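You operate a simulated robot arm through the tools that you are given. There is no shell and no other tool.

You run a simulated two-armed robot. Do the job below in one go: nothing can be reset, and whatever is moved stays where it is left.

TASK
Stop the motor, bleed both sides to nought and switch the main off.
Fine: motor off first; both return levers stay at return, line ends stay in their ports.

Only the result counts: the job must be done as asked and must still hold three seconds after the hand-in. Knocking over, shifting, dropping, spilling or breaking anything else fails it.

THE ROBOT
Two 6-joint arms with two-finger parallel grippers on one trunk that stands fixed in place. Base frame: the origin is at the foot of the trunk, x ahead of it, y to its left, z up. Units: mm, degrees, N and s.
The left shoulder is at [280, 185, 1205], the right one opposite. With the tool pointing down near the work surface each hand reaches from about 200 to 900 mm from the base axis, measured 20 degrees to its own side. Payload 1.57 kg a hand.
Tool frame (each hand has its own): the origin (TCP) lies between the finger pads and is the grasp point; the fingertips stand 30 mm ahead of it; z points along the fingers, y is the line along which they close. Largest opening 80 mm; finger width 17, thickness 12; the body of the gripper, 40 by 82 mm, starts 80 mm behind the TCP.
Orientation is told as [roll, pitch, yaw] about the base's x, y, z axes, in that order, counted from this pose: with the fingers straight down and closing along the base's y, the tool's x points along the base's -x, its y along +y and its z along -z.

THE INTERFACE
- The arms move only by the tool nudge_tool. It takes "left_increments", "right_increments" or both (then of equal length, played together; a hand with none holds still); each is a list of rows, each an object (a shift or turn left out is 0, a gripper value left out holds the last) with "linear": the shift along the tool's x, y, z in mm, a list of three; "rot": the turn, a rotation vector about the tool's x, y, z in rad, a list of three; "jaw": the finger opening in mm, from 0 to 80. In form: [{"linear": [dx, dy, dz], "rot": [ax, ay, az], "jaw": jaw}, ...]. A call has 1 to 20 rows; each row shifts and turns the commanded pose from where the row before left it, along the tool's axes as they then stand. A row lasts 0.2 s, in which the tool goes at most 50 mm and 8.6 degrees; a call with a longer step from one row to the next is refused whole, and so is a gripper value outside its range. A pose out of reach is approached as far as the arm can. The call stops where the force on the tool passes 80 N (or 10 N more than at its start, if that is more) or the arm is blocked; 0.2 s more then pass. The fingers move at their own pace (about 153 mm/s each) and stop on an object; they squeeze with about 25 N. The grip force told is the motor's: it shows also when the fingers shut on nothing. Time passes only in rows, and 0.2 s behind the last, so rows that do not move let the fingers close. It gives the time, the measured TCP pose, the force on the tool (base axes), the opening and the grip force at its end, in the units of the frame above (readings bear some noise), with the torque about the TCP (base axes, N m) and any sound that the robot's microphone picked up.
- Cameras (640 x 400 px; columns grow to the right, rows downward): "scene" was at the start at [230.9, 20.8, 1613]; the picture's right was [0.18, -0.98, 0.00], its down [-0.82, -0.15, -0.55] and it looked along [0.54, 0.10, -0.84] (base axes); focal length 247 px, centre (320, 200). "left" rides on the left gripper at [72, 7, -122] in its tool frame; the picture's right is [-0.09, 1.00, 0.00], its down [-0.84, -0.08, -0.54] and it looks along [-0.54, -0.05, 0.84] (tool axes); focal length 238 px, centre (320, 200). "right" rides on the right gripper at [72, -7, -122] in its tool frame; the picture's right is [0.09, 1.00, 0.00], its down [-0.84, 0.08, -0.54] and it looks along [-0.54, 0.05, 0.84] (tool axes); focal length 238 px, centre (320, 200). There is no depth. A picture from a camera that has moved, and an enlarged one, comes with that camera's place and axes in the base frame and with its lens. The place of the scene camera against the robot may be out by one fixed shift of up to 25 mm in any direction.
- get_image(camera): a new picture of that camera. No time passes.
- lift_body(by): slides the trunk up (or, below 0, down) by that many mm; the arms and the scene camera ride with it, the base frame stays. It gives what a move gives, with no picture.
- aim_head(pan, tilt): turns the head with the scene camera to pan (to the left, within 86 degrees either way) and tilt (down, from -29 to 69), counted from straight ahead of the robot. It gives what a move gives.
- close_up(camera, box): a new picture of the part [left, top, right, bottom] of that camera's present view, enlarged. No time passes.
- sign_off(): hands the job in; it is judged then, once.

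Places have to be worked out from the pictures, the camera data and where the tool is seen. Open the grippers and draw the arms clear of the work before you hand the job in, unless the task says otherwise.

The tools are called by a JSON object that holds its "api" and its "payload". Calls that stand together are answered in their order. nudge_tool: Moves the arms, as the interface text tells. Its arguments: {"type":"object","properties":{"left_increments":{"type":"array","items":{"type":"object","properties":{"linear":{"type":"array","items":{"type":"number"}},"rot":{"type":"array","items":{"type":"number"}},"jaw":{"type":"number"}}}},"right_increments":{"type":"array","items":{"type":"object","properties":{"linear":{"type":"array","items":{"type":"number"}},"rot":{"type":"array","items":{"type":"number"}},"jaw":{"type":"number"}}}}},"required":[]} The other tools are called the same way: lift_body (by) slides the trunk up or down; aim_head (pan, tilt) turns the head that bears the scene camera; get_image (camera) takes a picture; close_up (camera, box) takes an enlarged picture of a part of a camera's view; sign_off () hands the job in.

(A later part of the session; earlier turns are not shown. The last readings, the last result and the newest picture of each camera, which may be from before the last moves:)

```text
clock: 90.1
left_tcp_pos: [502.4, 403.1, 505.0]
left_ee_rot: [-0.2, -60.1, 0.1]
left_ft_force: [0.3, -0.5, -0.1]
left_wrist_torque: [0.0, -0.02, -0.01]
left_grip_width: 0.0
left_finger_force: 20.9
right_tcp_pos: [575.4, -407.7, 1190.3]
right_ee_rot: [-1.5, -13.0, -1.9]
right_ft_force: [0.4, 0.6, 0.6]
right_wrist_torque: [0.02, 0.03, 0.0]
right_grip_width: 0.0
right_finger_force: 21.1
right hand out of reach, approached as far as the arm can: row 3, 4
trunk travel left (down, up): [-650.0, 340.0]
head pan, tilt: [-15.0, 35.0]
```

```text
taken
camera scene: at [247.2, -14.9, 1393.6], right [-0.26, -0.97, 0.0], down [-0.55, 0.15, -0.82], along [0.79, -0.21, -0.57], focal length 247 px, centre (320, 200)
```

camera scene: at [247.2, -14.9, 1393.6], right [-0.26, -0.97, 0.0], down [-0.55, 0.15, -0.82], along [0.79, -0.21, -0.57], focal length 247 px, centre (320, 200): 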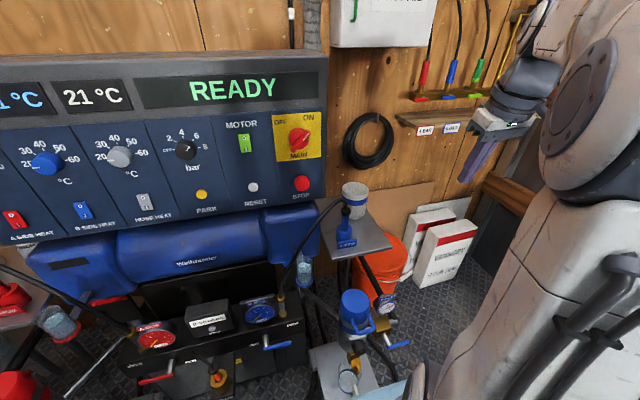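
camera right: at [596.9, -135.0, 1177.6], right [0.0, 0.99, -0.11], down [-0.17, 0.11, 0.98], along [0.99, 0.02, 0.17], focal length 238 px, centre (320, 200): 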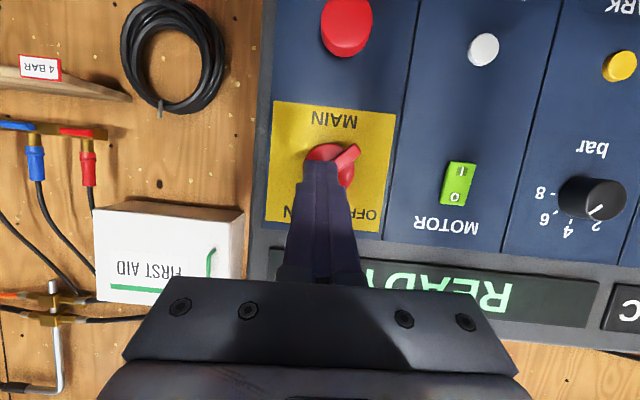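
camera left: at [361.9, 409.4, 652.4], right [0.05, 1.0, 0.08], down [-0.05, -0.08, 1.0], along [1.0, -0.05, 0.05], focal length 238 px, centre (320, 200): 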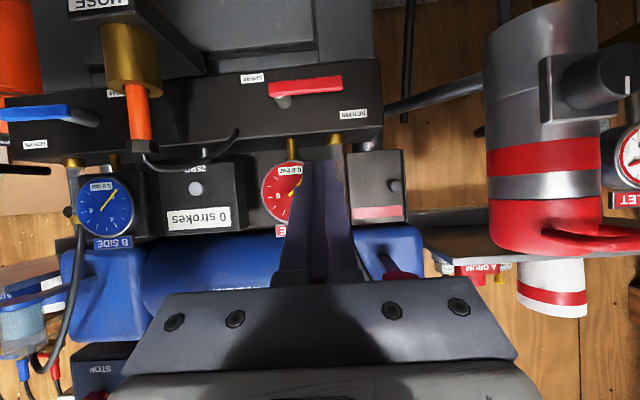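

Right arm is clear. I raise the trunk 50 mm (same height as for the MOTOR press) and bring the left tool back to pointing down so it can rise along its own column.

{"api": "lift_body", "payload": {"by": 50}}

{"api": "nudge_tool", "payload": {"left_increments": [{"rot": [0, 0.1496, 0]}, {"rot": [0, 0.1496, 0]}, {"rot": [0, 0.1496, 0]}, {"rot": [0, 0.1496, 0]}, {"rot": [0, 0.1496, 0]}, {"rot": [0, 0.1496, 0]}, {"rot": [0, 0.1496, 0]}, {"linear": [0, 0, 0]}, {"linear": [0, 0, 0]}]}}

{"api": "close_up", "payload": {"camera": "scene", "box": [250, 80, 350, 200]}}

{"api": "close_up", "payload": {"camera": "scene", "box": [100, 290, 340, 400]}}

```text
clock: 91.0
left_tcp_pos: [501.8, 401.8, 554.3]
left_ee_rot: [0.0, -60.0, 0.0]
left_ft_force: [-0.1, -0.4, 0.4]
left_wrist_torque: [0.0, 0.0, 0.03]
left_grip_width: 0.1
left_finger_force: 21.7
right_tcp_pos: [576.2, -408.2, 1240.9]
right_ee_rot: [-1.4, -13.2, -1.7]
right_ft_force: [0.0, -0.6, -0.7]
right_wrist_torque: [0.01, -0.02, 0.03]
right_grip_width: 0.0
right_finger_force: 21.6
trunk travel left (down, up): [-700.0, 290.0]
head pan, tilt: [-15.0, 35.0]
```

```text
clock: 93.0
left_tcp_pos: [503.0, 403.0, 553.4]
left_ee_rot: [0.0, -0.1, -0.1]
left_ft_force: [0.1, -0.6, -0.1]
left_wrist_torque: [-0.02, 0.02, 0.01]
left_grip_width: 0.1
left_finger_force: 21.2
right_tcp_pos: [575.9, -407.4, 1240.0]
right_ee_rot: [-1.4, -13.3, -2.0]
right_ft_force: [0.4, 0.2, 0.9]
right_wrist_torque: [-0.03, 0.01, 0.01]
right_grip_width: 0.0
right_finger_force: 21.0
trunk travel left (down, up): [-700.0, 290.0]
head pan, tilt: [-15.0, 35.0]
```

```text
3.33 times, centred on (300, 140) of scene
camera zoom: at [247.2, -15.0, 1443.6], right [-0.26, -0.97, 0.0], down [-0.55, 0.15, -0.82], along [0.79, -0.21, -0.57], focal length 823 px, centre (387, 400)
```

zoom: 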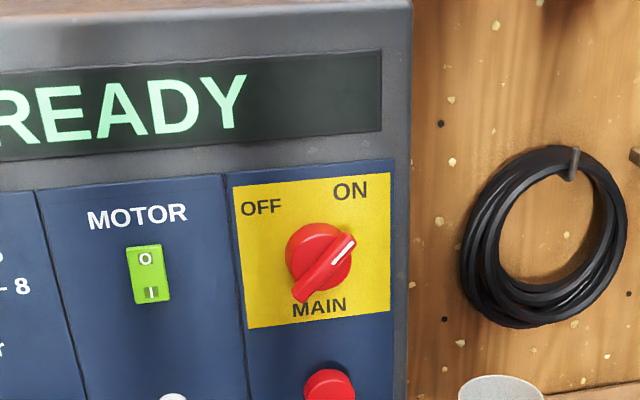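

```text
2.67 times, centred on (220, 345) of scene
camera zoom: at [247.2, -15.0, 1443.6], right [-0.26, -0.97, 0.0], down [-0.55, 0.15, -0.82], along [0.79, -0.21, -0.57], focal length 659 px, centre (587, -187)
```

zoom: 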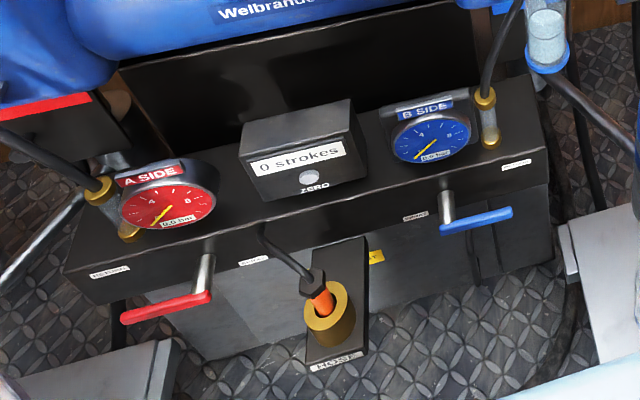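

Gauges remain at 0.0 and levers at RETURN. I raise the left hand (pointing down) up its column to z≈1170.

{"api": "nudge_tool", "payload": {"left_increments": [{"linear": [0, -5, -44]}, {"linear": [0, -5, -44]}, {"linear": [0, -5, -44]}, {"linear": [0, -5, -44]}, {"linear": [0, -5, -44]}, {"linear": [0, -5, -44]}, {"linear": [0, -5, -44]}, {"linear": [0, -5, -44]}, {"linear": [0, -5, -44]}, {"linear": [0, -5, -44]}, {"linear": [0, -5, -44]}, {"linear": [0, -5, -44]}, {"linear": [0, -5, -44]}, {"linear": [0, -5, -44]}, {"linear": [0, 0, 0]}, {"linear": [0, 0, 0]}]}}

{"api": "aim_head", "payload": {"pan": 0, "tilt": 40}}

{"api": "get_image", "payload": {"camera": "scene"}}

```text
clock: 96.4
left_tcp_pos: [501.3, 331.8, 1171.2]
left_ee_rot: [0.1, -0.1, 0.1]
left_ft_force: [-0.7, 0.6, -0.1]
left_wrist_torque: [0.0, -0.05, 0.04]
left_grip_width: 0.0
left_finger_force: 21.7
right_tcp_pos: [576.1, -407.6, 1240.8]
right_ee_rot: [-1.5, -13.2, -1.8]
right_ft_force: [0.0, 0.9, 0.0]
right_wrist_torque: [-0.02, 0.01, 0.02]
right_grip_width: 0.0
right_finger_force: 21.3
trunk travel left (down, up): [-700.0, 290.0]
head pan, tilt: [-15.0, 35.0]
```

```text
clock: 97.2
left_tcp_pos: [501.6, 331.5, 1169.9]
left_ee_rot: [0.0, -0.1, 0.0]
left_ft_force: [1.3, 0.0, 0.8]
left_wrist_torque: [0.04, 0.05, -0.01]
left_grip_width: 0.1
left_finger_force: 21.7
right_tcp_pos: [575.9, -408.3, 1240.6]
right_ee_rot: [-1.3, -13.2, -1.8]
right_ft_force: [0.4, 0.5, -1.0]
right_wrist_torque: [0.02, -0.01, 0.0]
right_grip_width: 0.0
right_finger_force: 21.5
trunk travel left (down, up): [-700.0, 290.0]
head pan, tilt: [0.0, 40.0]
```

```text
taken
camera scene: at [247.1, 7.8, 1436.1], right [0.0, -1.0, 0.0], down [-0.64, 0.0, -0.77], along [0.77, 0.0, -0.64], focal length 247 px, centre (320, 200)
```

scene: 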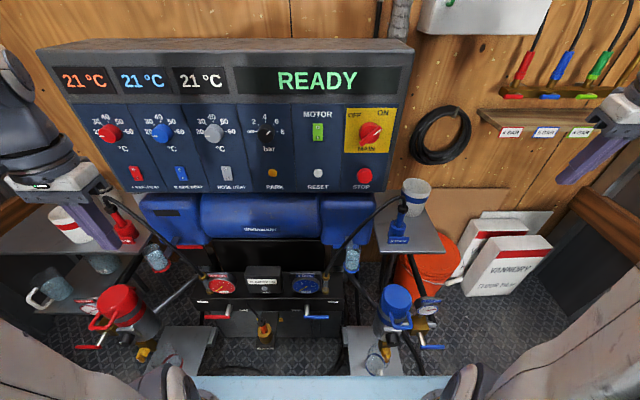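

Left hand is up at [501,332,1170]. I move it forward to x≈660 and pitch it to about −43°.

{"api": "nudge_tool", "payload": {"left_increments": [{"linear": [-40, 0, -5]}, {"linear": [-40, 0, -5]}, {"linear": [-40, 0, -5]}, {"linear": [-40, 0, -5]}, {"rot": [0, -0.149, 0]}, {"rot": [0, -0.149, 0]}, {"rot": [0, -0.149, 0]}, {"rot": [0, -0.149, 0]}, {"rot": [0, -0.149, 0]}, {"linear": [0, 0, 0]}, {"linear": [0, 0, 0]}]}}

{"api": "get_image", "payload": {"camera": "left"}}

```text
clock: 99.6
left_tcp_pos: [661.6, 333.4, 1190.0]
left_ee_rot: [0.0, -42.8, 0.0]
left_ft_force: [0.6, 0.2, -0.5]
left_wrist_torque: [0.01, -0.01, -0.02]
left_grip_width: 0.1
left_finger_force: 21.5
right_tcp_pos: [576.3, -408.6, 1240.6]
right_ee_rot: [-1.4, -13.1, -1.8]
right_ft_force: [-0.4, -0.1, -0.2]
right_wrist_torque: [-0.02, 0.01, -0.02]
right_grip_width: 0.0
right_finger_force: 21.1
trunk travel left (down, up): [-700.0, 290.0]
head pan, tilt: [0.0, 40.0]
```

```text
taken
camera left: at [527.0, 339.8, 1230.7], right [0.07, 1.0, 0.06], down [0.25, -0.08, 0.97], along [0.97, -0.05, -0.25], focal length 238 px, centre (320, 200)
```

left: 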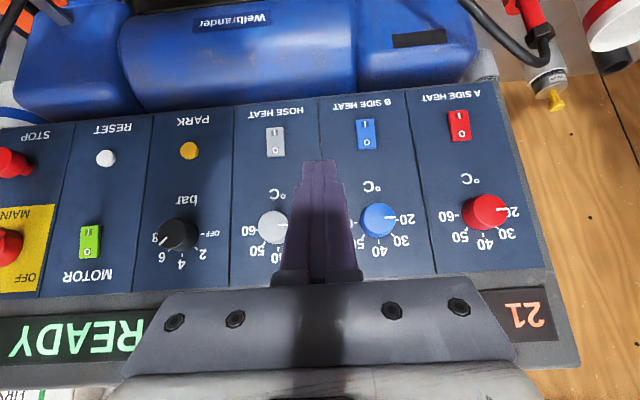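

Free and steady. I cross toward MAIN (−y), staying ~100 mm off the panel, first half.

{"api": "nudge_tool", "payload": {"left_increments": [{"linear": [-3.6, -40, 2]}, {"linear": [-3.6, -40, 2]}, {"linear": [-3.6, -40, 2]}, {"linear": [-3.6, -40, 2]}, {"linear": [-3.6, -40, 2]}, {"linear": [-3.6, -40, 2]}, {"linear": [0, 0, 0]}, {"linear": [0, 0, 0]}]}}

{"api": "get_image", "payload": {"camera": "scene"}}

```text
clock: 101.4
left_tcp_pos: [685.8, 92.5, 1197.0]
left_ee_rot: [0.0, -42.8, -0.1]
left_ft_force: [-0.8, -0.1, 0.3]
left_wrist_torque: [0.01, 0.02, -0.01]
left_grip_width: 0.0
left_finger_force: 20.9
right_tcp_pos: [576.3, -408.6, 1239.4]
right_ee_rot: [-1.4, -13.2, -1.9]
right_ft_force: [0.5, -0.5, -0.3]
right_wrist_torque: [0.02, -0.01, -0.03]
right_grip_width: 0.0
right_finger_force: 20.7
trunk travel left (down, up): [-700.0, 290.0]
head pan, tilt: [0.0, 40.0]
```

```text
taken
camera scene: at [247.1, 7.8, 1436.1], right [0.0, -1.0, 0.0], down [-0.64, 0.0, -0.77], along [0.77, 0.0, -0.64], focal length 247 px, centre (320, 200)
```

scene: 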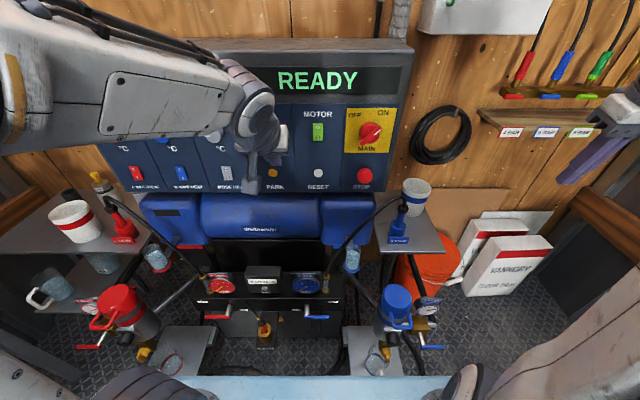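

Going well. Second half of the crossing to y≈−122.

{"api": "nudge_tool", "payload": {"left_increments": [{"linear": [-3, -40, 1.5]}, {"linear": [-3, -40, 1.5]}, {"linear": [-3, -45, 1.5]}, {"linear": [-3, -45, 1.5]}, {"linear": [0, -44, 0]}, {"linear": [0, 0, 0]}, {"linear": [0, 0, 0]}]}}

{"api": "get_image", "payload": {"camera": "scene"}}

{"api": "get_image", "payload": {"camera": "left"}}

```text
clock: 103.0
left_tcp_pos: [698.9, -122.3, 1199.9]
left_ee_rot: [0.0, -42.8, 0.1]
left_ft_force: [0.4, 0.7, -0.2]
left_wrist_torque: [0.01, 0.01, -0.03]
left_grip_width: 0.0
left_finger_force: 21.4
right_tcp_pos: [574.9, -408.3, 1241.1]
right_ee_rot: [-1.4, -13.2, -1.7]
right_ft_force: [-1.1, 0.6, 0.2]
right_wrist_torque: [-0.01, 0.01, 0.0]
right_grip_width: 0.0
right_finger_force: 21.2
trunk travel left (down, up): [-700.0, 290.0]
head pan, tilt: [0.0, 40.0]
```

```text
taken
camera scene: at [247.1, 7.7, 1436.1], right [0.0, -1.0, 0.0], down [-0.64, 0.0, -0.77], along [0.77, 0.0, -0.64], focal length 247 px, centre (320, 200)
```

scene: 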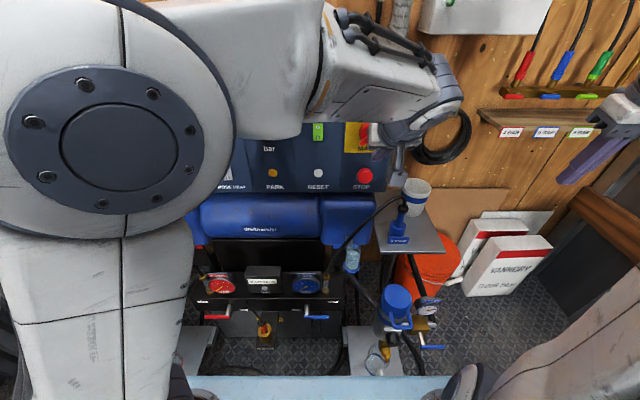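

```text
taken
camera left: at [563.5, -115.6, 1240.4], right [0.07, 1.0, 0.06], down [0.25, -0.08, 0.97], along [0.97, -0.05, -0.25], focal length 238 px, centre (320, 200)
```

left: 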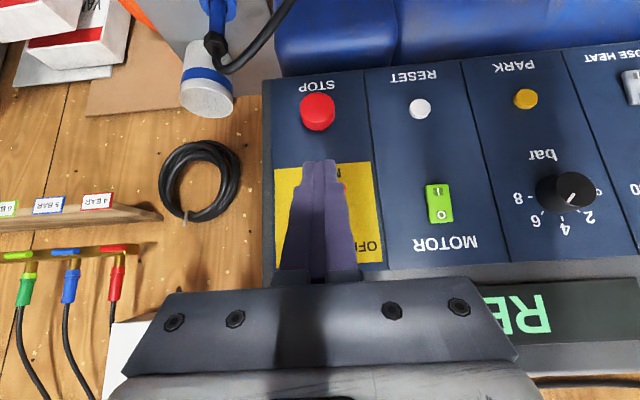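

At [699,-122,1200]. Now I pitch up toward horizontal in steps.

{"api": "nudge_tool", "payload": {"left_increments": [{"rot": [0, -0.1373, 0]}, {"rot": [0, -0.1373, 0]}, {"rot": [0, -0.1373, 0]}, {"linear": [0, 0, 0]}, {"linear": [0, 0, 0]}]}}

```text
clock: 104.2
left_tcp_pos: [698.4, -121.3, 1200.8]
left_ee_rot: [-0.1, -66.4, 0.0]
left_ft_force: [0.0, 0.1, -0.4]
left_wrist_torque: [0.01, 0.01, 0.02]
left_grip_width: 0.1
left_finger_force: 22.2
right_tcp_pos: [575.1, -407.9, 1240.7]
right_ee_rot: [-1.4, -13.2, -1.8]
right_ft_force: [0.6, 0.6, -0.5]
right_wrist_torque: [0.0, 0.0, 0.0]
right_grip_width: 0.0
right_finger_force: 21.3
trunk travel left (down, up): [-700.0, 290.0]
head pan, tilt: [0.0, 40.0]
```

{"api": "nudge_tool", "payload": {"left_increments": [{"rot": [0, -0.1373, 0], "jaw": 60}, {"rot": [0, -0.1373, 0]}, {"rot": [0, -0.1373, 0]}, {"linear": [0, 0, 0]}, {"linear": [0, 0, 0]}]}}

{"api": "get_image", "payload": {"camera": "left"}}

{"api": "get_image", "payload": {"camera": "scene"}}

```text
clock: 105.4
left_tcp_pos: [698.0, -121.2, 1201.1]
left_ee_rot: [-150.6, -90.0, 150.4]
left_ft_force: [-0.2, 0.0, -0.5]
left_wrist_torque: [0.02, 0.02, -0.02]
left_grip_width: 59.9
left_finger_force: 0.0
right_tcp_pos: [575.6, -408.3, 1239.3]
right_ee_rot: [-1.3, -13.2, -1.8]
right_ft_force: [0.5, 0.8, 0.0]
right_wrist_torque: [0.03, -0.02, -0.02]
right_grip_width: 0.0
right_finger_force: 21.0
trunk travel left (down, up): [-700.0, 290.0]
head pan, tilt: [0.0, 40.0]
```

```text
taken
camera left: at [577.2, -114.8, 1127.7], right [0.0, 1.0, 0.09], down [-0.54, -0.08, 0.84], along [0.84, -0.05, 0.54], focal length 238 px, centre (320, 200)
```

left: 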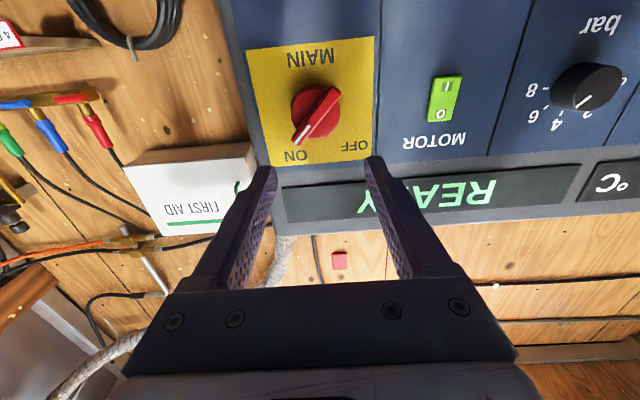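

```text
taken
camera scene: at [247.1, 7.8, 1436.1], right [0.0, -1.0, 0.0], down [-0.64, 0.0, -0.77], along [0.77, 0.0, -0.64], focal length 247 px, centre (320, 200)
```

scene: 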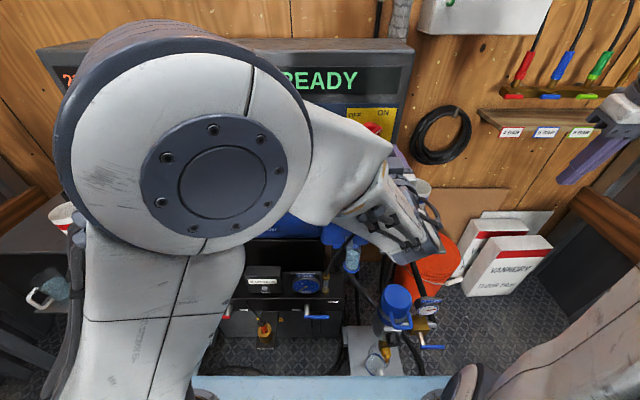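

The left tool is exactly horizontal at [698,-121,1201]. I zoom in on the MAIN knob to locate the bar precisely.

{"api": "close_up", "payload": {"camera": "left", "box": [235, 30, 395, 170]}}

```text
2.86 times, centred on (315, 100) of left
camera zoom: at [577.2, -114.8, 1127.7], right [0.0, 1.0, 0.09], down [-0.54, -0.08, 0.84], along [0.84, -0.05, 0.54], focal length 681 px, centre (334, 486)
```

zoom: 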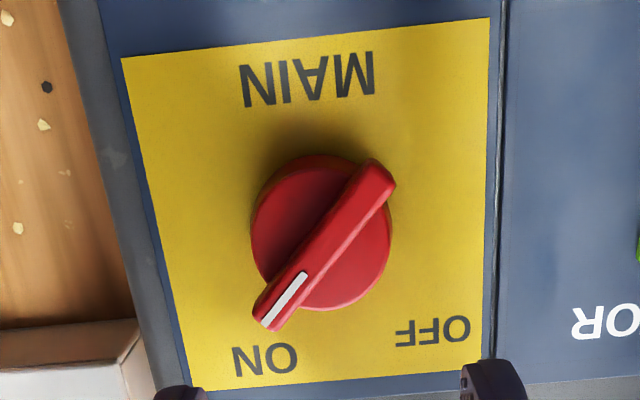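

Knob axis is at about (y −124, z 1184), bar at 45° pointing to ON, bar front x≈813. I centre the left hand on that axis and roll it +45° so the fingers straddle the bar.

{"api": "nudge_tool", "payload": {"left_increments": [{"linear": [17, -3, 0]}, {"rot": [0, 0, 0.131]}, {"rot": [0, 0, 0.131]}, {"rot": [0, 0, 0.131]}, {"rot": [0, 0, 0.131]}, {"rot": [0, 0, 0.131]}, {"rot": [0, 0, 0.131]}, {"linear": [0, 0, 0]}, {"linear": [0, 0, 0]}]}}

{"api": "get_image", "payload": {"camera": "left"}}

```text
clock: 107.4
left_tcp_pos: [697.7, -124.9, 1183.5]
left_ee_rot: [90.0, -44.9, -90.0]
left_ft_force: [0.0, 0.2, 0.6]
left_wrist_torque: [0.02, 0.01, 0.0]
left_grip_width: 60.0
left_finger_force: 0.1
right_tcp_pos: [574.8, -407.2, 1241.5]
right_ee_rot: [-1.5, -13.2, -1.8]
right_ft_force: [0.4, -0.7, -0.7]
right_wrist_torque: [-0.03, -0.01, 0.03]
right_grip_width: 0.0
right_finger_force: 21.6
trunk travel left (down, up): [-700.0, 290.0]
head pan, tilt: [0.0, 40.0]
```

```text
taken
camera left: at [577.6, -68.5, 1136.9], right [0.0, 0.64, 0.77], down [-0.54, -0.65, 0.54], along [0.84, -0.42, 0.35], focal length 238 px, centre (320, 200)
```

left: 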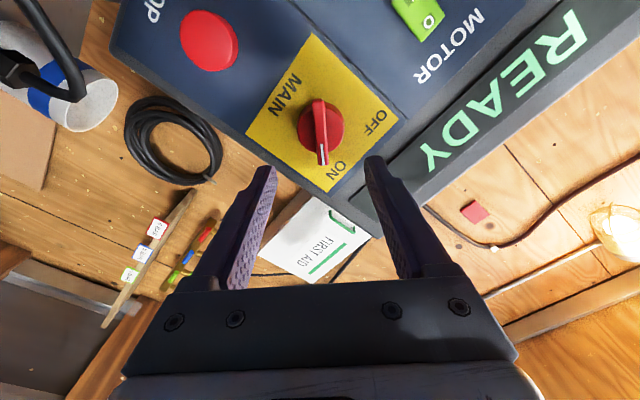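

The bar is now vertical in the gripper view and centred between the open fingers. I advance along the knob axis, stopping just short of the bar's front.

{"api": "nudge_tool", "payload": {"left_increments": [{"linear": [0, 0, 30]}, {"linear": [0, 0, 30]}, {"linear": [0, 0, 18]}, {"linear": [0, 0, 0]}, {"linear": [0, 0, 0]}]}}

{"api": "get_image", "payload": {"camera": "left"}}

```text
clock: 108.6
left_tcp_pos: [777.2, -123.4, 1182.3]
left_ee_rot: [90.0, -44.9, -90.1]
left_ft_force: [0.3, 0.3, 0.8]
left_wrist_torque: [0.01, -0.01, -0.05]
left_grip_width: 60.2
left_finger_force: 0.1
right_tcp_pos: [575.9, -408.3, 1241.8]
right_ee_rot: [-1.3, -13.2, -1.8]
right_ft_force: [0.5, -0.4, -0.3]
right_wrist_torque: [0.05, 0.01, 0.0]
right_grip_width: 0.3
right_finger_force: 21.2
trunk travel left (down, up): [-700.0, 290.0]
head pan, tilt: [0.0, 40.0]
```

```text
taken
camera left: at [655.5, -68.3, 1136.4], right [0.0, 0.64, 0.77], down [-0.54, -0.65, 0.54], along [0.84, -0.42, 0.35], focal length 238 px, centre (320, 200)
```

left: 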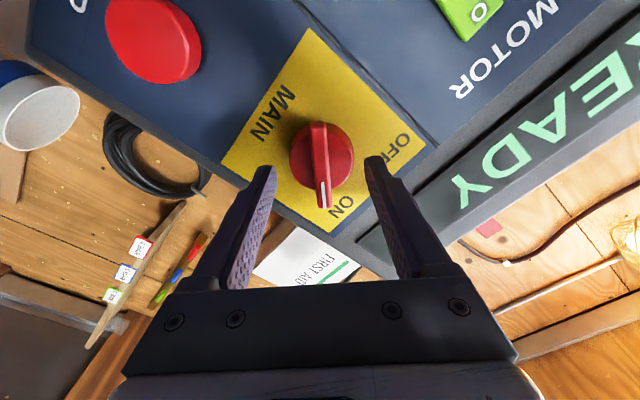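

Fingertips are at x≈807, just before the bar (front ≈813). I creep forward so the fingers straddle the bar, watching for contact with the knob's disc.

{"api": "nudge_tool", "payload": {"left_increments": [{"linear": [0, 0, 4]}, {"linear": [0, 0, 4]}, {"linear": [0, 0, 3]}, {"linear": [0, 0, 0]}]}}

{"api": "close_up", "payload": {"camera": "left", "box": [230, 90, 410, 230]}}

```text
clock: 109.6
left_tcp_pos: [787.4, -125.6, 1183.8]
left_ee_rot: [90.0, -44.9, -90.2]
left_ft_force: [-0.4, -0.9, -0.4]
left_wrist_torque: [-0.01, -0.02, -0.02]
left_grip_width: 59.9
left_finger_force: 0.1
right_tcp_pos: [575.4, -408.2, 1240.7]
right_ee_rot: [-1.3, -13.1, -1.8]
right_ft_force: [-0.1, 0.2, 0.1]
right_wrist_torque: [0.01, 0.01, 0.01]
right_grip_width: 0.1
right_finger_force: 21.6
trunk travel left (down, up): [-700.0, 290.0]
head pan, tilt: [0.0, 40.0]
```

```text
2.86 times, centred on (320, 160) of left
camera zoom: at [666.1, -68.3, 1137.1], right [0.0, 0.64, 0.77], down [-0.54, -0.65, 0.54], along [0.84, -0.42, 0.35], focal length 681 px, centre (320, 314)
```

zoom: 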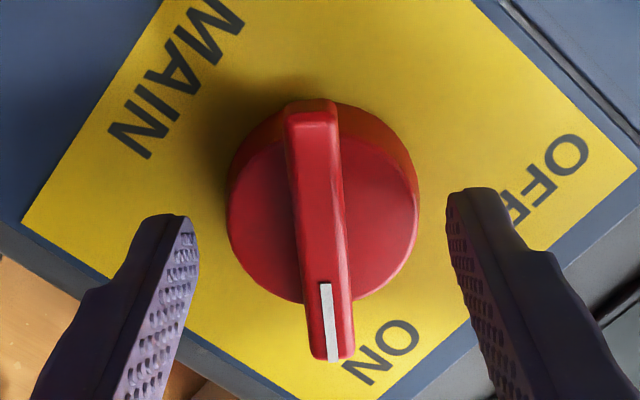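

Good alignment. A few more millimetres in, watching force.

{"api": "nudge_tool", "payload": {"left_increments": [{"linear": [0, 0, 2]}, {"linear": [0, 0, 2]}, {"linear": [0, 0, 0]}]}}

```text
clock: 110.4
left_tcp_pos: [791.0, -126.2, 1182.9]
left_ee_rot: [90.0, -44.9, -90.0]
left_ft_force: [0.0, 0.6, 0.5]
left_wrist_torque: [-0.01, 0.0, -0.01]
left_grip_width: 60.0
left_finger_force: 0.0
right_tcp_pos: [575.7, -407.8, 1240.4]
right_ee_rot: [-1.3, -13.2, -1.9]
right_ft_force: [0.8, 0.0, 0.7]
right_wrist_torque: [-0.01, 0.02, 0.02]
right_grip_width: 0.0
right_finger_force: 21.3
trunk travel left (down, up): [-700.0, 290.0]
head pan, tilt: [0.0, 40.0]
```

No contact yet. I close the jaw to 36 mm to check the tips are still in front of the disc rather than beside it.

{"api": "nudge_tool", "payload": {"left_increments": [{"jaw": 36}, {"linear": [0, 0, 0]}, {"linear": [0, 0, 0]}]}}

{"api": "close_up", "payload": {"camera": "left", "box": [230, 90, 410, 230]}}

```text
clock: 111.2
left_tcp_pos: [790.8, -123.2, 1183.2]
left_ee_rot: [90.2, -45.0, -89.9]
left_ft_force: [0.5, 2.0, 2.4]
left_wrist_torque: [-0.02, -0.04, 0.13]
left_grip_width: 48.2
left_finger_force: 44.9
right_tcp_pos: [575.8, -406.9, 1240.1]
right_ee_rot: [-1.4, -13.2, -1.7]
right_ft_force: [-0.3, 0.1, -0.5]
right_wrist_torque: [0.01, 0.06, -0.01]
right_grip_width: 0.0
right_finger_force: 21.6
trunk travel left (down, up): [-700.0, 290.0]
head pan, tilt: [0.0, 40.0]
```

```text
2.86 times, centred on (320, 160) of left
camera zoom: at [670.5, -68.2, 1137.2], right [0.0, 0.64, 0.77], down [-0.54, -0.65, 0.54], along [0.84, -0.42, 0.35], focal length 681 px, centre (320, 314)
```

zoom: 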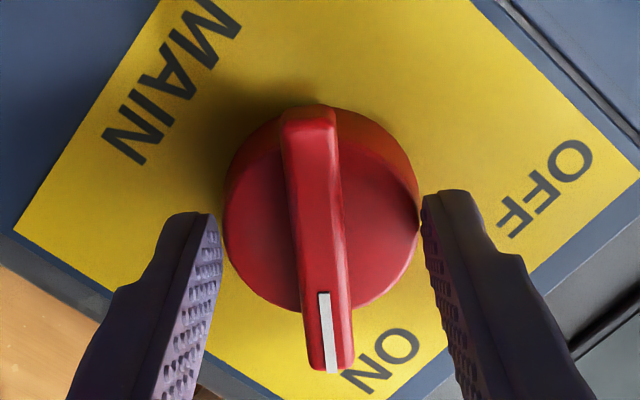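

It stopped at 48 mm: the fingers clamped the knob's round disc. I reopen, back off 7 mm, and close on the bar instead.

{"api": "nudge_tool", "payload": {"left_increments": [{"jaw": 60}, {"linear": [0, 0, 0]}, {"linear": [0, 0, -7]}, {"jaw": 30}, {"linear": [0, 0, 0]}, {"linear": [0, 0, 0]}]}}

{"api": "close_up", "payload": {"camera": "left", "box": [230, 90, 410, 230]}}

```text
clock: 112.6
left_tcp_pos: [784.1, -124.6, 1183.4]
left_ee_rot: [90.0, -45.1, -90.0]
left_ft_force: [0.0, -0.5, -0.1]
left_wrist_torque: [0.01, -0.03, -0.01]
left_grip_width: 29.9
left_finger_force: 0.1
right_tcp_pos: [576.0, -407.6, 1240.9]
right_ee_rot: [-1.4, -13.2, -1.8]
right_ft_force: [0.0, 0.7, 0.2]
right_wrist_torque: [0.02, 0.01, 0.03]
right_grip_width: 0.2
right_finger_force: 21.5
trunk travel left (down, up): [-700.0, 290.0]
head pan, tilt: [0.0, 40.0]
```

```text
2.86 times, centred on (320, 160) of left
camera zoom: at [663.4, -68.3, 1137.1], right [0.0, 0.64, 0.77], down [-0.54, -0.65, 0.54], along [0.84, -0.42, 0.35], focal length 681 px, centre (320, 314)
```

zoom: 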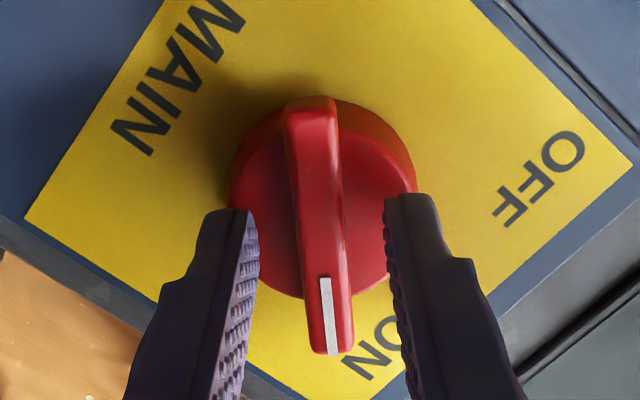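

Now the fingers flank the bar in front of the disc. I press gently forward to find the disc, then close on the bar.

{"api": "nudge_tool", "payload": {"left_increments": [{"linear": [0, 0, 1.5]}, {"linear": [0, 0, 1.5]}]}}

```text
clock: 113.2
left_tcp_pos: [787.4, -124.9, 1183.2]
left_ee_rot: [89.9, -44.9, -90.1]
left_ft_force: [0.3, 0.8, -0.2]
left_wrist_torque: [0.01, 0.0, 0.03]
left_grip_width: 30.0
left_finger_force: 0.0
right_tcp_pos: [575.8, -408.7, 1241.6]
right_ee_rot: [-1.5, -13.2, -1.8]
right_ft_force: [-0.4, 0.8, -0.5]
right_wrist_torque: [0.01, -0.02, 0.0]
right_grip_width: 0.2
right_finger_force: 21.5
trunk travel left (down, up): [-700.0, 290.0]
head pan, tilt: [0.0, 40.0]
```

Still no contact with the disc (tip ≈817), so there's a good grip depth. I close on the bar.

{"api": "nudge_tool", "payload": {"left_increments": [{"jaw": 5}, {"linear": [0, 0, 0]}, {"linear": [0, 0, 0]}]}}

{"api": "close_up", "payload": {"camera": "left", "box": [230, 90, 410, 230]}}

```text
clock: 114.0
left_tcp_pos: [786.8, -123.3, 1184.9]
left_ee_rot: [90.2, -45.0, -90.1]
left_ft_force: [-0.2, 0.6, 1.9]
left_wrist_torque: [-0.04, 0.01, 0.06]
left_grip_width: 11.9
left_finger_force: 29.2
right_tcp_pos: [574.9, -407.5, 1241.1]
right_ee_rot: [-1.4, -13.3, -1.8]
right_ft_force: [-0.1, -1.0, -0.5]
right_wrist_torque: [-0.02, -0.03, -0.01]
right_grip_width: 0.0
right_finger_force: 20.7
trunk travel left (down, up): [-700.0, 290.0]
head pan, tilt: [0.0, 40.0]
```

```text
2.86 times, centred on (320, 160) of left
camera zoom: at [666.5, -68.3, 1137.4], right [0.0, 0.64, 0.77], down [-0.54, -0.65, 0.54], along [0.84, -0.42, 0.35], focal length 681 px, centre (320, 314)
```

zoom: 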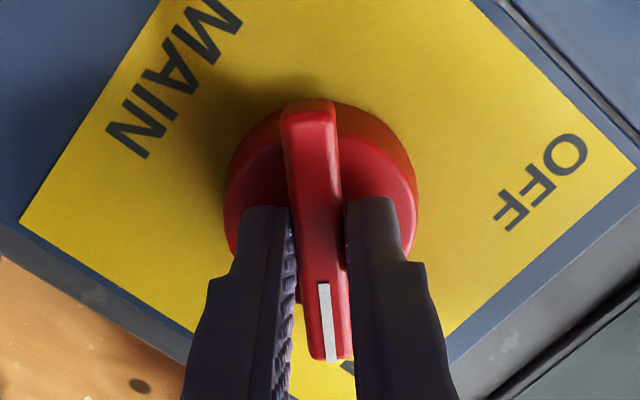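

Firm grip on the 12 mm bar. I rotate the tool −about its axis (counter-clockwise seen from the robot) toward OFF, first 30°.

{"api": "nudge_tool", "payload": {"left_increments": [{"rot": [0, 0, -0.131]}, {"rot": [0, 0, -0.131]}, {"rot": [0, 0, -0.131]}, {"rot": [0, 0, -0.131]}]}}

{"api": "get_image", "payload": {"camera": "left"}}

```text
clock: 115.0
left_tcp_pos: [786.5, -125.3, 1183.4]
left_ee_rot: [90.2, -75.1, -90.1]
left_ft_force: [5.3, -1.5, 3.9]
left_wrist_torque: [0.02, 0.32, 0.09]
left_grip_width: 11.9
left_finger_force: 29.2
right_tcp_pos: [574.5, -406.9, 1239.9]
right_ee_rot: [-1.4, -13.2, -1.8]
right_ft_force: [-0.2, -0.1, 0.2]
right_wrist_torque: [-0.02, 0.04, 0.01]
right_grip_width: 0.4
right_finger_force: 21.4
trunk travel left (down, up): [-700.0, 290.0]
head pan, tilt: [0.0, 40.0]
```

```text
taken
camera left: at [666.5, -99.6, 1115.4], right [0.0, 0.94, 0.34], down [-0.54, -0.29, 0.79], along [0.84, -0.19, 0.51], focal length 238 px, centre (320, 200)
```

left: 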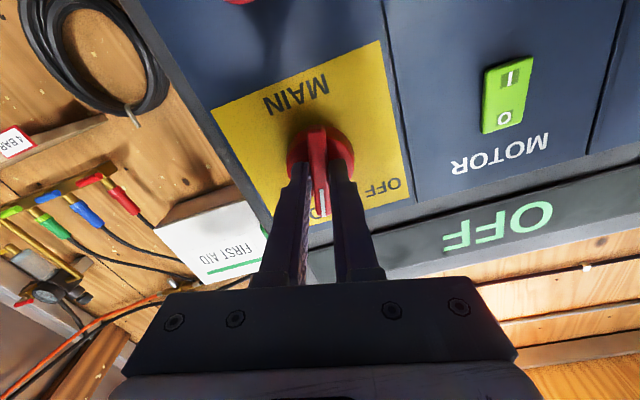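

The display already shows OFF. I continue turning so the pointer sits fully at the OFF mark.

{"api": "nudge_tool", "payload": {"left_increments": [{"rot": [0, 0, -0.131]}, {"rot": [0, 0, -0.131]}, {"rot": [0, 0, -0.131]}, {"rot": [0, 0, -0.131]}]}}

{"api": "get_image", "payload": {"camera": "left"}}

```text
clock: 116.0
left_tcp_pos: [788.1, -125.5, 1183.8]
left_ee_rot: [-90.2, -74.8, 90.0]
left_ft_force: [6.0, -7.5, 2.0]
left_wrist_torque: [-0.02, -0.88, 0.09]
left_grip_width: 11.9
left_finger_force: 28.7
right_tcp_pos: [575.2, -409.5, 1239.3]
right_ee_rot: [-1.3, -13.3, -1.8]
right_ft_force: [0.1, -0.2, 0.7]
right_wrist_torque: [-0.01, -0.01, 0.0]
right_grip_width: 0.0
right_finger_force: 20.9
trunk travel left (down, up): [-700.0, 290.0]
head pan, tilt: [0.0, 40.0]
```

```text
taken
camera left: at [666.5, -137.4, 1112.0], right [0.0, 0.99, -0.17], down [-0.54, 0.15, 0.83], along [0.84, 0.09, 0.53], focal length 238 px, centre (320, 200)
```

left: 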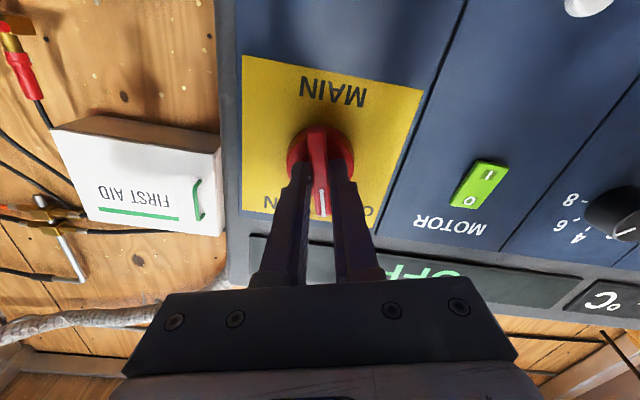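

The knob follows at 60° with little torque. The last 30°:

{"api": "nudge_tool", "payload": {"left_increments": [{"rot": [0, 0, -0.131]}, {"rot": [0, 0, -0.131]}, {"rot": [0, 0, -0.131]}, {"rot": [0, 0, -0.131]}]}}

{"api": "get_image", "payload": {"camera": "left"}}

```text
clock: 116.7
left_tcp_pos: [788.9, -126.6, 1184.3]
left_ee_rot: [-85.3, -57.9, 88.1]
left_ft_force: [-28.2, 23.7, -3.4]
left_wrist_torque: [-0.04, -0.8, 0.22]
left_grip_width: 12.5
left_finger_force: 29.7
left hand out of reach, approached as far as the arm can: row 2, 3
right_tcp_pos: [573.6, -407.5, 1241.1]
right_ee_rot: [-1.5, -13.2, -1.9]
right_ft_force: [-0.1, -0.5, 0.3]
right_wrist_torque: [0.02, 0.02, 0.03]
right_grip_width: 0.1
right_finger_force: 21.7
trunk travel left (down, up): [-700.0, 290.0]
head pan, tilt: [0.0, 40.0]
stopped in row 3 (left hand): the force on the tool passed its limit at 105 N (the readings are from after the stop); the commanded pose is now the measured one
```

```text
taken
camera left: at [666.6, -163.9, 1125.9], right [-0.05, 0.89, -0.45], down [-0.52, 0.36, 0.77], along [0.85, 0.28, 0.45], focal length 238 px, centre (320, 200)
```

left: 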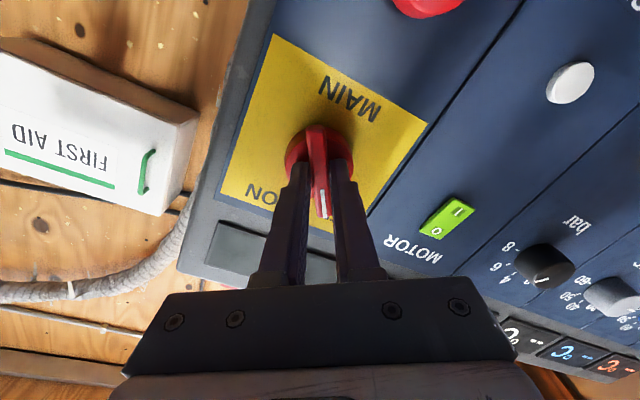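

The display is OFF, but the arm reached its own limit near the end and force rose, so it stopped. I open the jaw right away to release the load and look at the knob.

{"api": "nudge_tool", "payload": {"left_increments": [{"jaw": 34}, {"linear": [0, 0, 0]}]}}

{"api": "close_up", "payload": {"camera": "left", "box": [200, 60, 440, 260]}}

```text
clock: 117.3
left_tcp_pos: [788.0, -127.8, 1182.8]
left_ee_rot: [-84.6, -57.7, 87.3]
left_ft_force: [-31.5, 24.5, -12.5]
left_wrist_torque: [-0.1, -0.15, 0.31]
left_grip_width: 16.5
left_finger_force: 0.0
right_tcp_pos: [575.3, -406.5, 1240.2]
right_ee_rot: [-1.5, -13.3, -1.7]
right_ft_force: [-0.3, 0.8, -0.4]
right_wrist_torque: [0.01, 0.04, 0.03]
right_grip_width: 0.0
right_finger_force: 21.5
trunk travel left (down, up): [-700.0, 290.0]
head pan, tilt: [0.0, 40.0]
```

```text
2.00 times, centred on (320, 160) of left
camera zoom: at [666.0, -164.6, 1124.2], right [-0.05, 0.89, -0.45], down [-0.52, 0.36, 0.78], along [0.86, 0.27, 0.44], focal length 477 px, centre (320, 280)
```

zoom: 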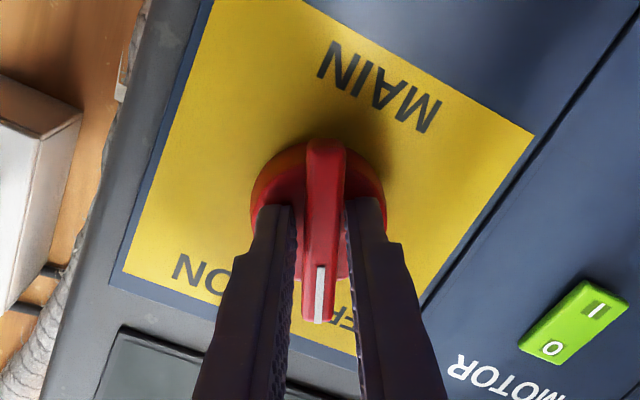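

The fingers are pushing on the disc a bit; I ease back 4 mm and finish opening, then check where the pointer rests.

{"api": "nudge_tool", "payload": {"left_increments": [{"linear": [0, 0, -3], "jaw": 34}, {"linear": [0, 0, -2]}, {"linear": [0, 0, 0]}]}}

{"api": "close_up", "payload": {"camera": "left", "box": [200, 60, 440, 260]}}

```text
clock: 118.1
left_tcp_pos: [786.1, -131.7, 1185.3]
left_ee_rot: [-85.2, -57.9, 87.6]
left_ft_force: [-0.4, -1.2, 0.2]
left_wrist_torque: [-0.01, -0.01, -0.01]
left_grip_width: 33.7
left_finger_force: 0.1
right_tcp_pos: [576.3, -407.6, 1241.2]
right_ee_rot: [-1.3, -13.2, -1.8]
right_ft_force: [-0.5, -0.5, -0.2]
right_wrist_torque: [-0.05, 0.0, -0.01]
right_grip_width: 0.3
right_finger_force: 21.3
trunk travel left (down, up): [-700.0, 290.0]
head pan, tilt: [0.0, 40.0]
```

```text
2.00 times, centred on (320, 160) of left
camera zoom: at [662.8, -167.6, 1127.0], right [-0.05, 0.89, -0.45], down [-0.52, 0.36, 0.77], along [0.85, 0.27, 0.45], focal length 477 px, centre (320, 280)
```

zoom: 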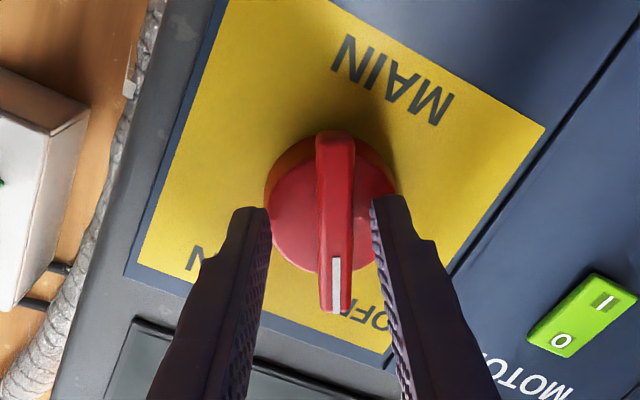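

The grip is released with zero force; the pointer sits ~32° left of vertical (needs ~45°). I roll the hand back 8.6° away from its limit, shift toward the pointer end, and will push the pointer the last bit with one finger.

{"api": "nudge_tool", "payload": {"left_increments": [{"rot": [0, 0, 0.149], "linear": [0, 0, -1]}, {"linear": [-15, 0, 0]}, {"linear": [-15, 0, 0]}, {"linear": [0, 0, 0]}, {"linear": [0, 0, 0]}]}}

{"api": "close_up", "payload": {"camera": "left", "box": [200, 60, 440, 260]}}

```text
clock: 119.3
left_tcp_pos: [784.6, -119.7, 1211.9]
left_ee_rot: [-83.8, -66.4, 85.8]
left_ft_force: [0.3, 0.3, -0.2]
left_wrist_torque: [0.0, 0.0, 0.01]
left_grip_width: 33.9
left_finger_force: 0.0
right_tcp_pos: [575.3, -407.2, 1240.7]
right_ee_rot: [-1.4, -13.3, -1.8]
right_ft_force: [1.1, -0.4, -0.1]
right_wrist_torque: [-0.03, 0.0, 0.01]
right_grip_width: 0.0
right_finger_force: 20.7
trunk travel left (down, up): [-700.0, 290.0]
head pan, tilt: [0.0, 40.0]
```

```text
2.00 times, centred on (320, 160) of left
camera zoom: at [662.0, -145.7, 1149.5], right [-0.04, 0.95, -0.31], down [-0.51, 0.25, 0.82], along [0.86, 0.19, 0.48], focal length 477 px, centre (320, 280)
```

zoom: 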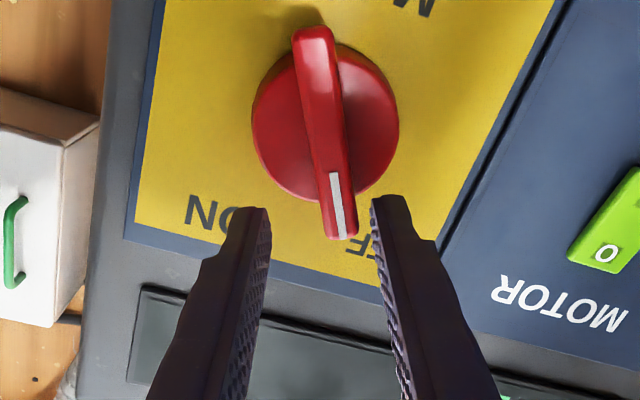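

The fingers now flank the pointer's tip. I push in +tool-y so the inner finger carries the pointer toward OFF, in small steps.

{"api": "nudge_tool", "payload": {"left_increments": [{"linear": [0, 6, 0]}, {"linear": [0, 6, 0]}, {"linear": [0, 5, 0]}, {"linear": [0, 0, 0]}]}}

{"api": "close_up", "payload": {"camera": "left", "box": [200, 60, 440, 260]}}

```text
clock: 120.3
left_tcp_pos: [784.9, -104.7, 1205.6]
left_ee_rot: [-83.7, -66.3, 86.0]
left_ft_force: [-0.4, 0.6, -0.3]
left_wrist_torque: [-0.01, -0.03, -0.02]
left_grip_width: 34.1
left_finger_force: 0.6
right_tcp_pos: [575.3, -407.9, 1240.6]
right_ee_rot: [-1.4, -13.1, -1.8]
right_ft_force: [-0.2, 0.2, 0.3]
right_wrist_torque: [0.0, 0.02, -0.03]
right_grip_width: 0.0
right_finger_force: 21.2
trunk travel left (down, up): [-700.0, 290.0]
head pan, tilt: [0.0, 40.0]
```

```text
2.00 times, centred on (320, 160) of left
camera zoom: at [661.9, -129.8, 1142.8], right [-0.04, 0.95, -0.31], down [-0.51, 0.25, 0.82], along [0.86, 0.19, 0.48], focal length 477 px, centre (320, 280)
```

zoom: 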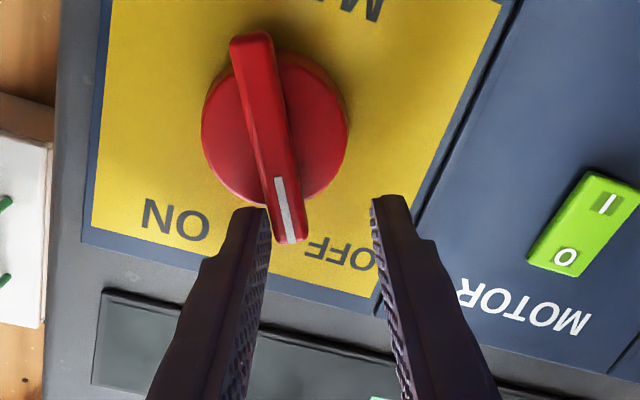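

The finger just touches the pointer. I push on in 2 mm steps.

{"api": "nudge_tool", "payload": {"left_increments": [{"linear": [0, 2, 0]}, {"linear": [0, 2, 0]}, {"linear": [0, 2, 0]}]}}

{"api": "close_up", "payload": {"camera": "left", "box": [200, 60, 440, 260]}}

```text
clock: 121.1
left_tcp_pos: [783.6, -99.3, 1203.1]
left_ee_rot: [-83.7, -66.5, 85.8]
left_ft_force: [0.5, -1.1, 1.2]
left_wrist_torque: [-0.03, -0.01, -0.05]
left_grip_width: 35.0
left_finger_force: 0.3
right_tcp_pos: [576.5, -407.1, 1239.0]
right_ee_rot: [-1.5, -13.2, -1.7]
right_ft_force: [0.7, 0.6, 0.1]
right_wrist_torque: [0.01, 0.02, 0.0]
right_grip_width: 0.3
right_finger_force: 20.6
trunk travel left (down, up): [-700.0, 290.0]
head pan, tilt: [0.0, 40.0]
```

```text
2.00 times, centred on (320, 160) of left
camera zoom: at [661.1, -124.3, 1140.1], right [-0.04, 0.95, -0.31], down [-0.51, 0.25, 0.82], along [0.86, 0.19, 0.48], focal length 477 px, centre (320, 280)
```

zoom: 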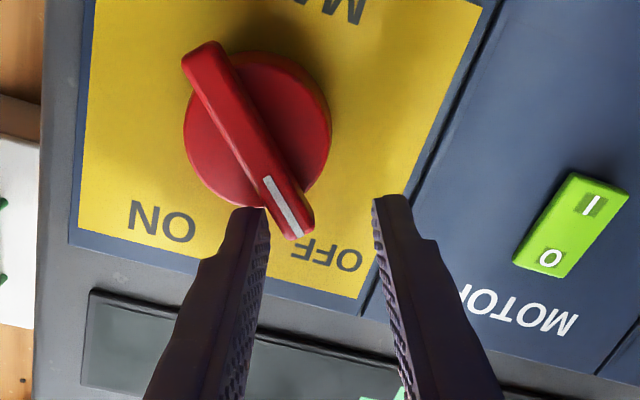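

The pointer has moved ~15° further and now points at the OFF label. One more millimetre or two to feel for its stop.

{"api": "nudge_tool", "payload": {"left_increments": [{"linear": [0, 1, 0]}, {"linear": [0, 1, 0]}]}}

{"api": "close_up", "payload": {"camera": "left", "box": [200, 60, 440, 260]}}

```text
clock: 121.7
left_tcp_pos: [784.3, -96.8, 1203.5]
left_ee_rot: [-83.8, -66.3, 86.0]
left_ft_force: [0.0, -3.2, 1.8]
left_wrist_torque: [-0.03, -0.02, -0.16]
left_grip_width: 37.6
left_finger_force: 1.3
right_tcp_pos: [574.7, -407.6, 1240.9]
right_ee_rot: [-1.4, -13.2, -1.8]
right_ft_force: [-0.2, 0.5, 0.6]
right_wrist_torque: [-0.04, 0.0, 0.0]
right_grip_width: 0.1
right_finger_force: 21.6
trunk travel left (down, up): [-700.0, 290.0]
head pan, tilt: [0.0, 40.0]
```

```text
2.00 times, centred on (320, 160) of left
camera zoom: at [661.0, -122.9, 1139.8], right [-0.04, 0.95, -0.31], down [-0.51, 0.25, 0.82], along [0.86, 0.19, 0.48], focal length 477 px, centre (320, 280)
```

zoom: 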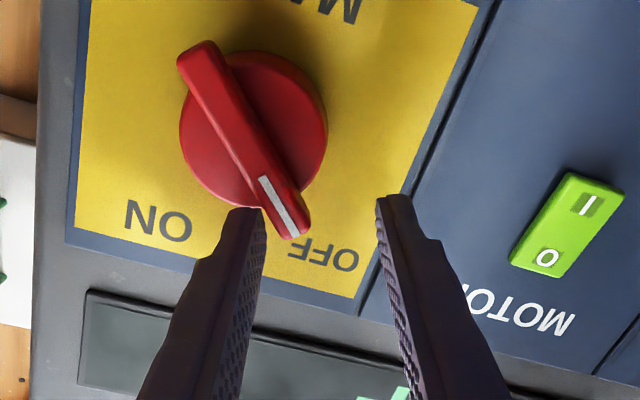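

Force rises without further motion: the knob is at its OFF stop. I move the finger off it and retreat straight back from the panel.

{"api": "nudge_tool", "payload": {"left_increments": [{"linear": [0, -8, 0]}, {"linear": [0, 0, -30]}, {"linear": [0, 0, -30]}, {"linear": [0, 0, -30]}, {"linear": [0, 0, 0]}, {"linear": [0, 0, 0]}]}}

{"api": "get_image", "payload": {"camera": "left"}}

```text
clock: 123.1
left_tcp_pos: [695.0, -107.1, 1210.1]
left_ee_rot: [-83.8, -66.3, 85.9]
left_ft_force: [0.1, 0.8, 1.2]
left_wrist_torque: [0.01, 0.0, 0.02]
left_grip_width: 34.1
left_finger_force: 0.2
right_tcp_pos: [575.0, -407.4, 1240.3]
right_ee_rot: [-1.4, -13.2, -1.8]
right_ft_force: [0.3, 0.3, 0.4]
right_wrist_torque: [0.02, 0.0, 0.01]
right_grip_width: 0.1
right_finger_force: 21.2
trunk travel left (down, up): [-700.0, 290.0]
head pan, tilt: [0.0, 40.0]
```

```text
taken
camera left: at [571.4, -132.0, 1146.4], right [-0.04, 0.95, -0.31], down [-0.51, 0.25, 0.82], along [0.86, 0.19, 0.48], focal length 238 px, centre (320, 200)
```

left: 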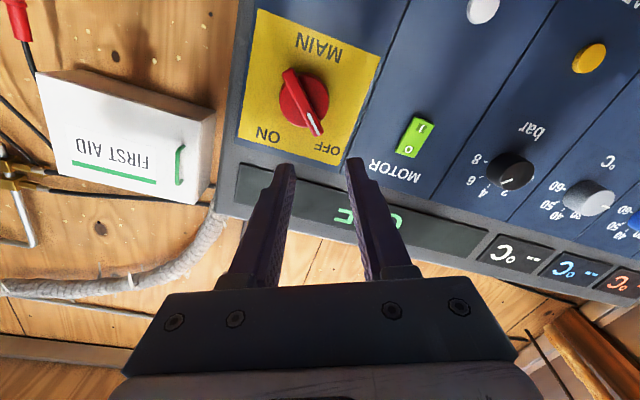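

MAIN points to OFF and the display reads OFF. Now I unroll and unpitch the left hand and take it back to its own side the way it came.

{"api": "nudge_tool", "payload": {"left_increments": [{"rot": [0, 0, 0.137]}, {"rot": [0, 0, 0.137]}, {"rot": [0, 0, 0.137]}, {"rot": [0, 0.137, 0]}, {"rot": [0, 0.137, 0]}, {"rot": [0, 0.137, 0]}, {"rot": [0, 0.137, 0]}, {"rot": [0, 0.137, 0]}, {"rot": [0, 0.137, 0]}, {"linear": [0, 0, 0]}, {"linear": [0, 0, 0]}]}}

{"api": "get_image", "payload": {"camera": "left"}}

```text
clock: 125.5
left_tcp_pos: [694.7, -105.5, 1210.1]
left_ee_rot: [-0.1, -40.3, 1.6]
left_ft_force: [0.9, 0.5, -0.8]
left_wrist_torque: [0.01, 0.0, -0.02]
left_grip_width: 34.2
left_finger_force: 0.0
right_tcp_pos: [576.5, -408.1, 1239.3]
right_ee_rot: [-1.4, -13.2, -1.8]
right_ft_force: [-0.3, 0.5, 0.9]
right_wrist_torque: [-0.01, -0.01, 0.0]
right_grip_width: 0.0
right_finger_force: 21.1
trunk travel left (down, up): [-700.0, 290.0]
head pan, tilt: [0.0, 40.0]
```

```text
taken
camera left: at [561.9, -103.0, 1256.2], right [0.04, 1.0, 0.06], down [0.29, -0.07, 0.95], along [0.96, -0.02, -0.29], focal length 238 px, centre (320, 200)
```

left: 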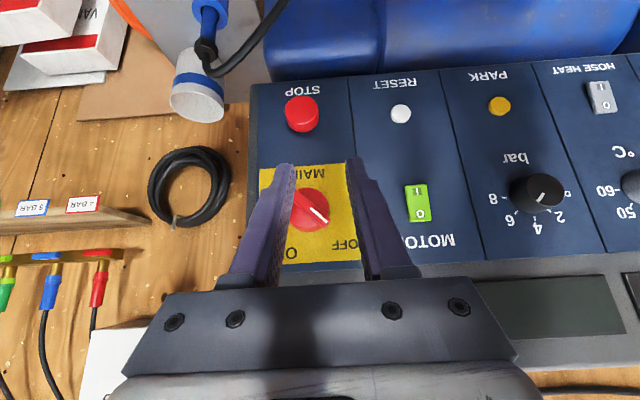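

Good. Now cross back in +y to the left hand's own side.

{"api": "nudge_tool", "payload": {"left_increments": [{"linear": [3, 40, -1.8]}, {"linear": [3, 40, -1.8]}, {"linear": [3, 40, -1.8]}, {"linear": [3, 40, -1.8]}, {"linear": [3, 40, -1.8]}, {"linear": [3, 40, -1.8]}, {"linear": [3, 40, -1.8]}, {"linear": [3, 40, -1.8]}, {"linear": [3, 40, -1.8]}, {"linear": [3, 40, -1.8]}, {"linear": [3, 38, -1.8]}, {"linear": [0, 0, 0]}, {"linear": [0, 0, 0]}]}}

{"api": "get_image", "payload": {"camera": "scene"}}

```text
clock: 128.3
left_tcp_pos: [642.5, 330.8, 1204.1]
left_ee_rot: [0.0, -40.5, 1.6]
left_ft_force: [-0.4, 0.3, 0.2]
left_wrist_torque: [0.02, 0.03, 0.04]
left_grip_width: 34.2
left_finger_force: 0.1
right_tcp_pos: [575.3, -407.2, 1239.8]
right_ee_rot: [-1.4, -13.3, -1.8]
right_ft_force: [-0.4, 0.7, -0.1]
right_wrist_torque: [0.0, -0.02, -0.01]
right_grip_width: 0.0
right_finger_force: 21.4
trunk travel left (down, up): [-700.0, 290.0]
head pan, tilt: [0.0, 40.0]
```

```text
taken
camera scene: at [247.1, 8.0, 1436.1], right [0.0, -1.0, 0.0], down [-0.64, 0.0, -0.77], along [0.77, 0.0, -0.64], focal length 247 px, centre (320, 200)
```

scene: 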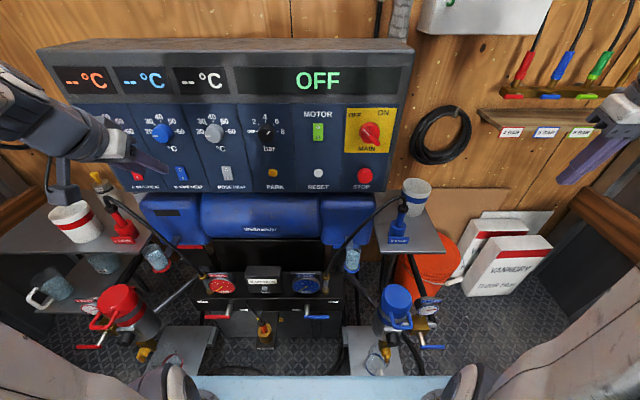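

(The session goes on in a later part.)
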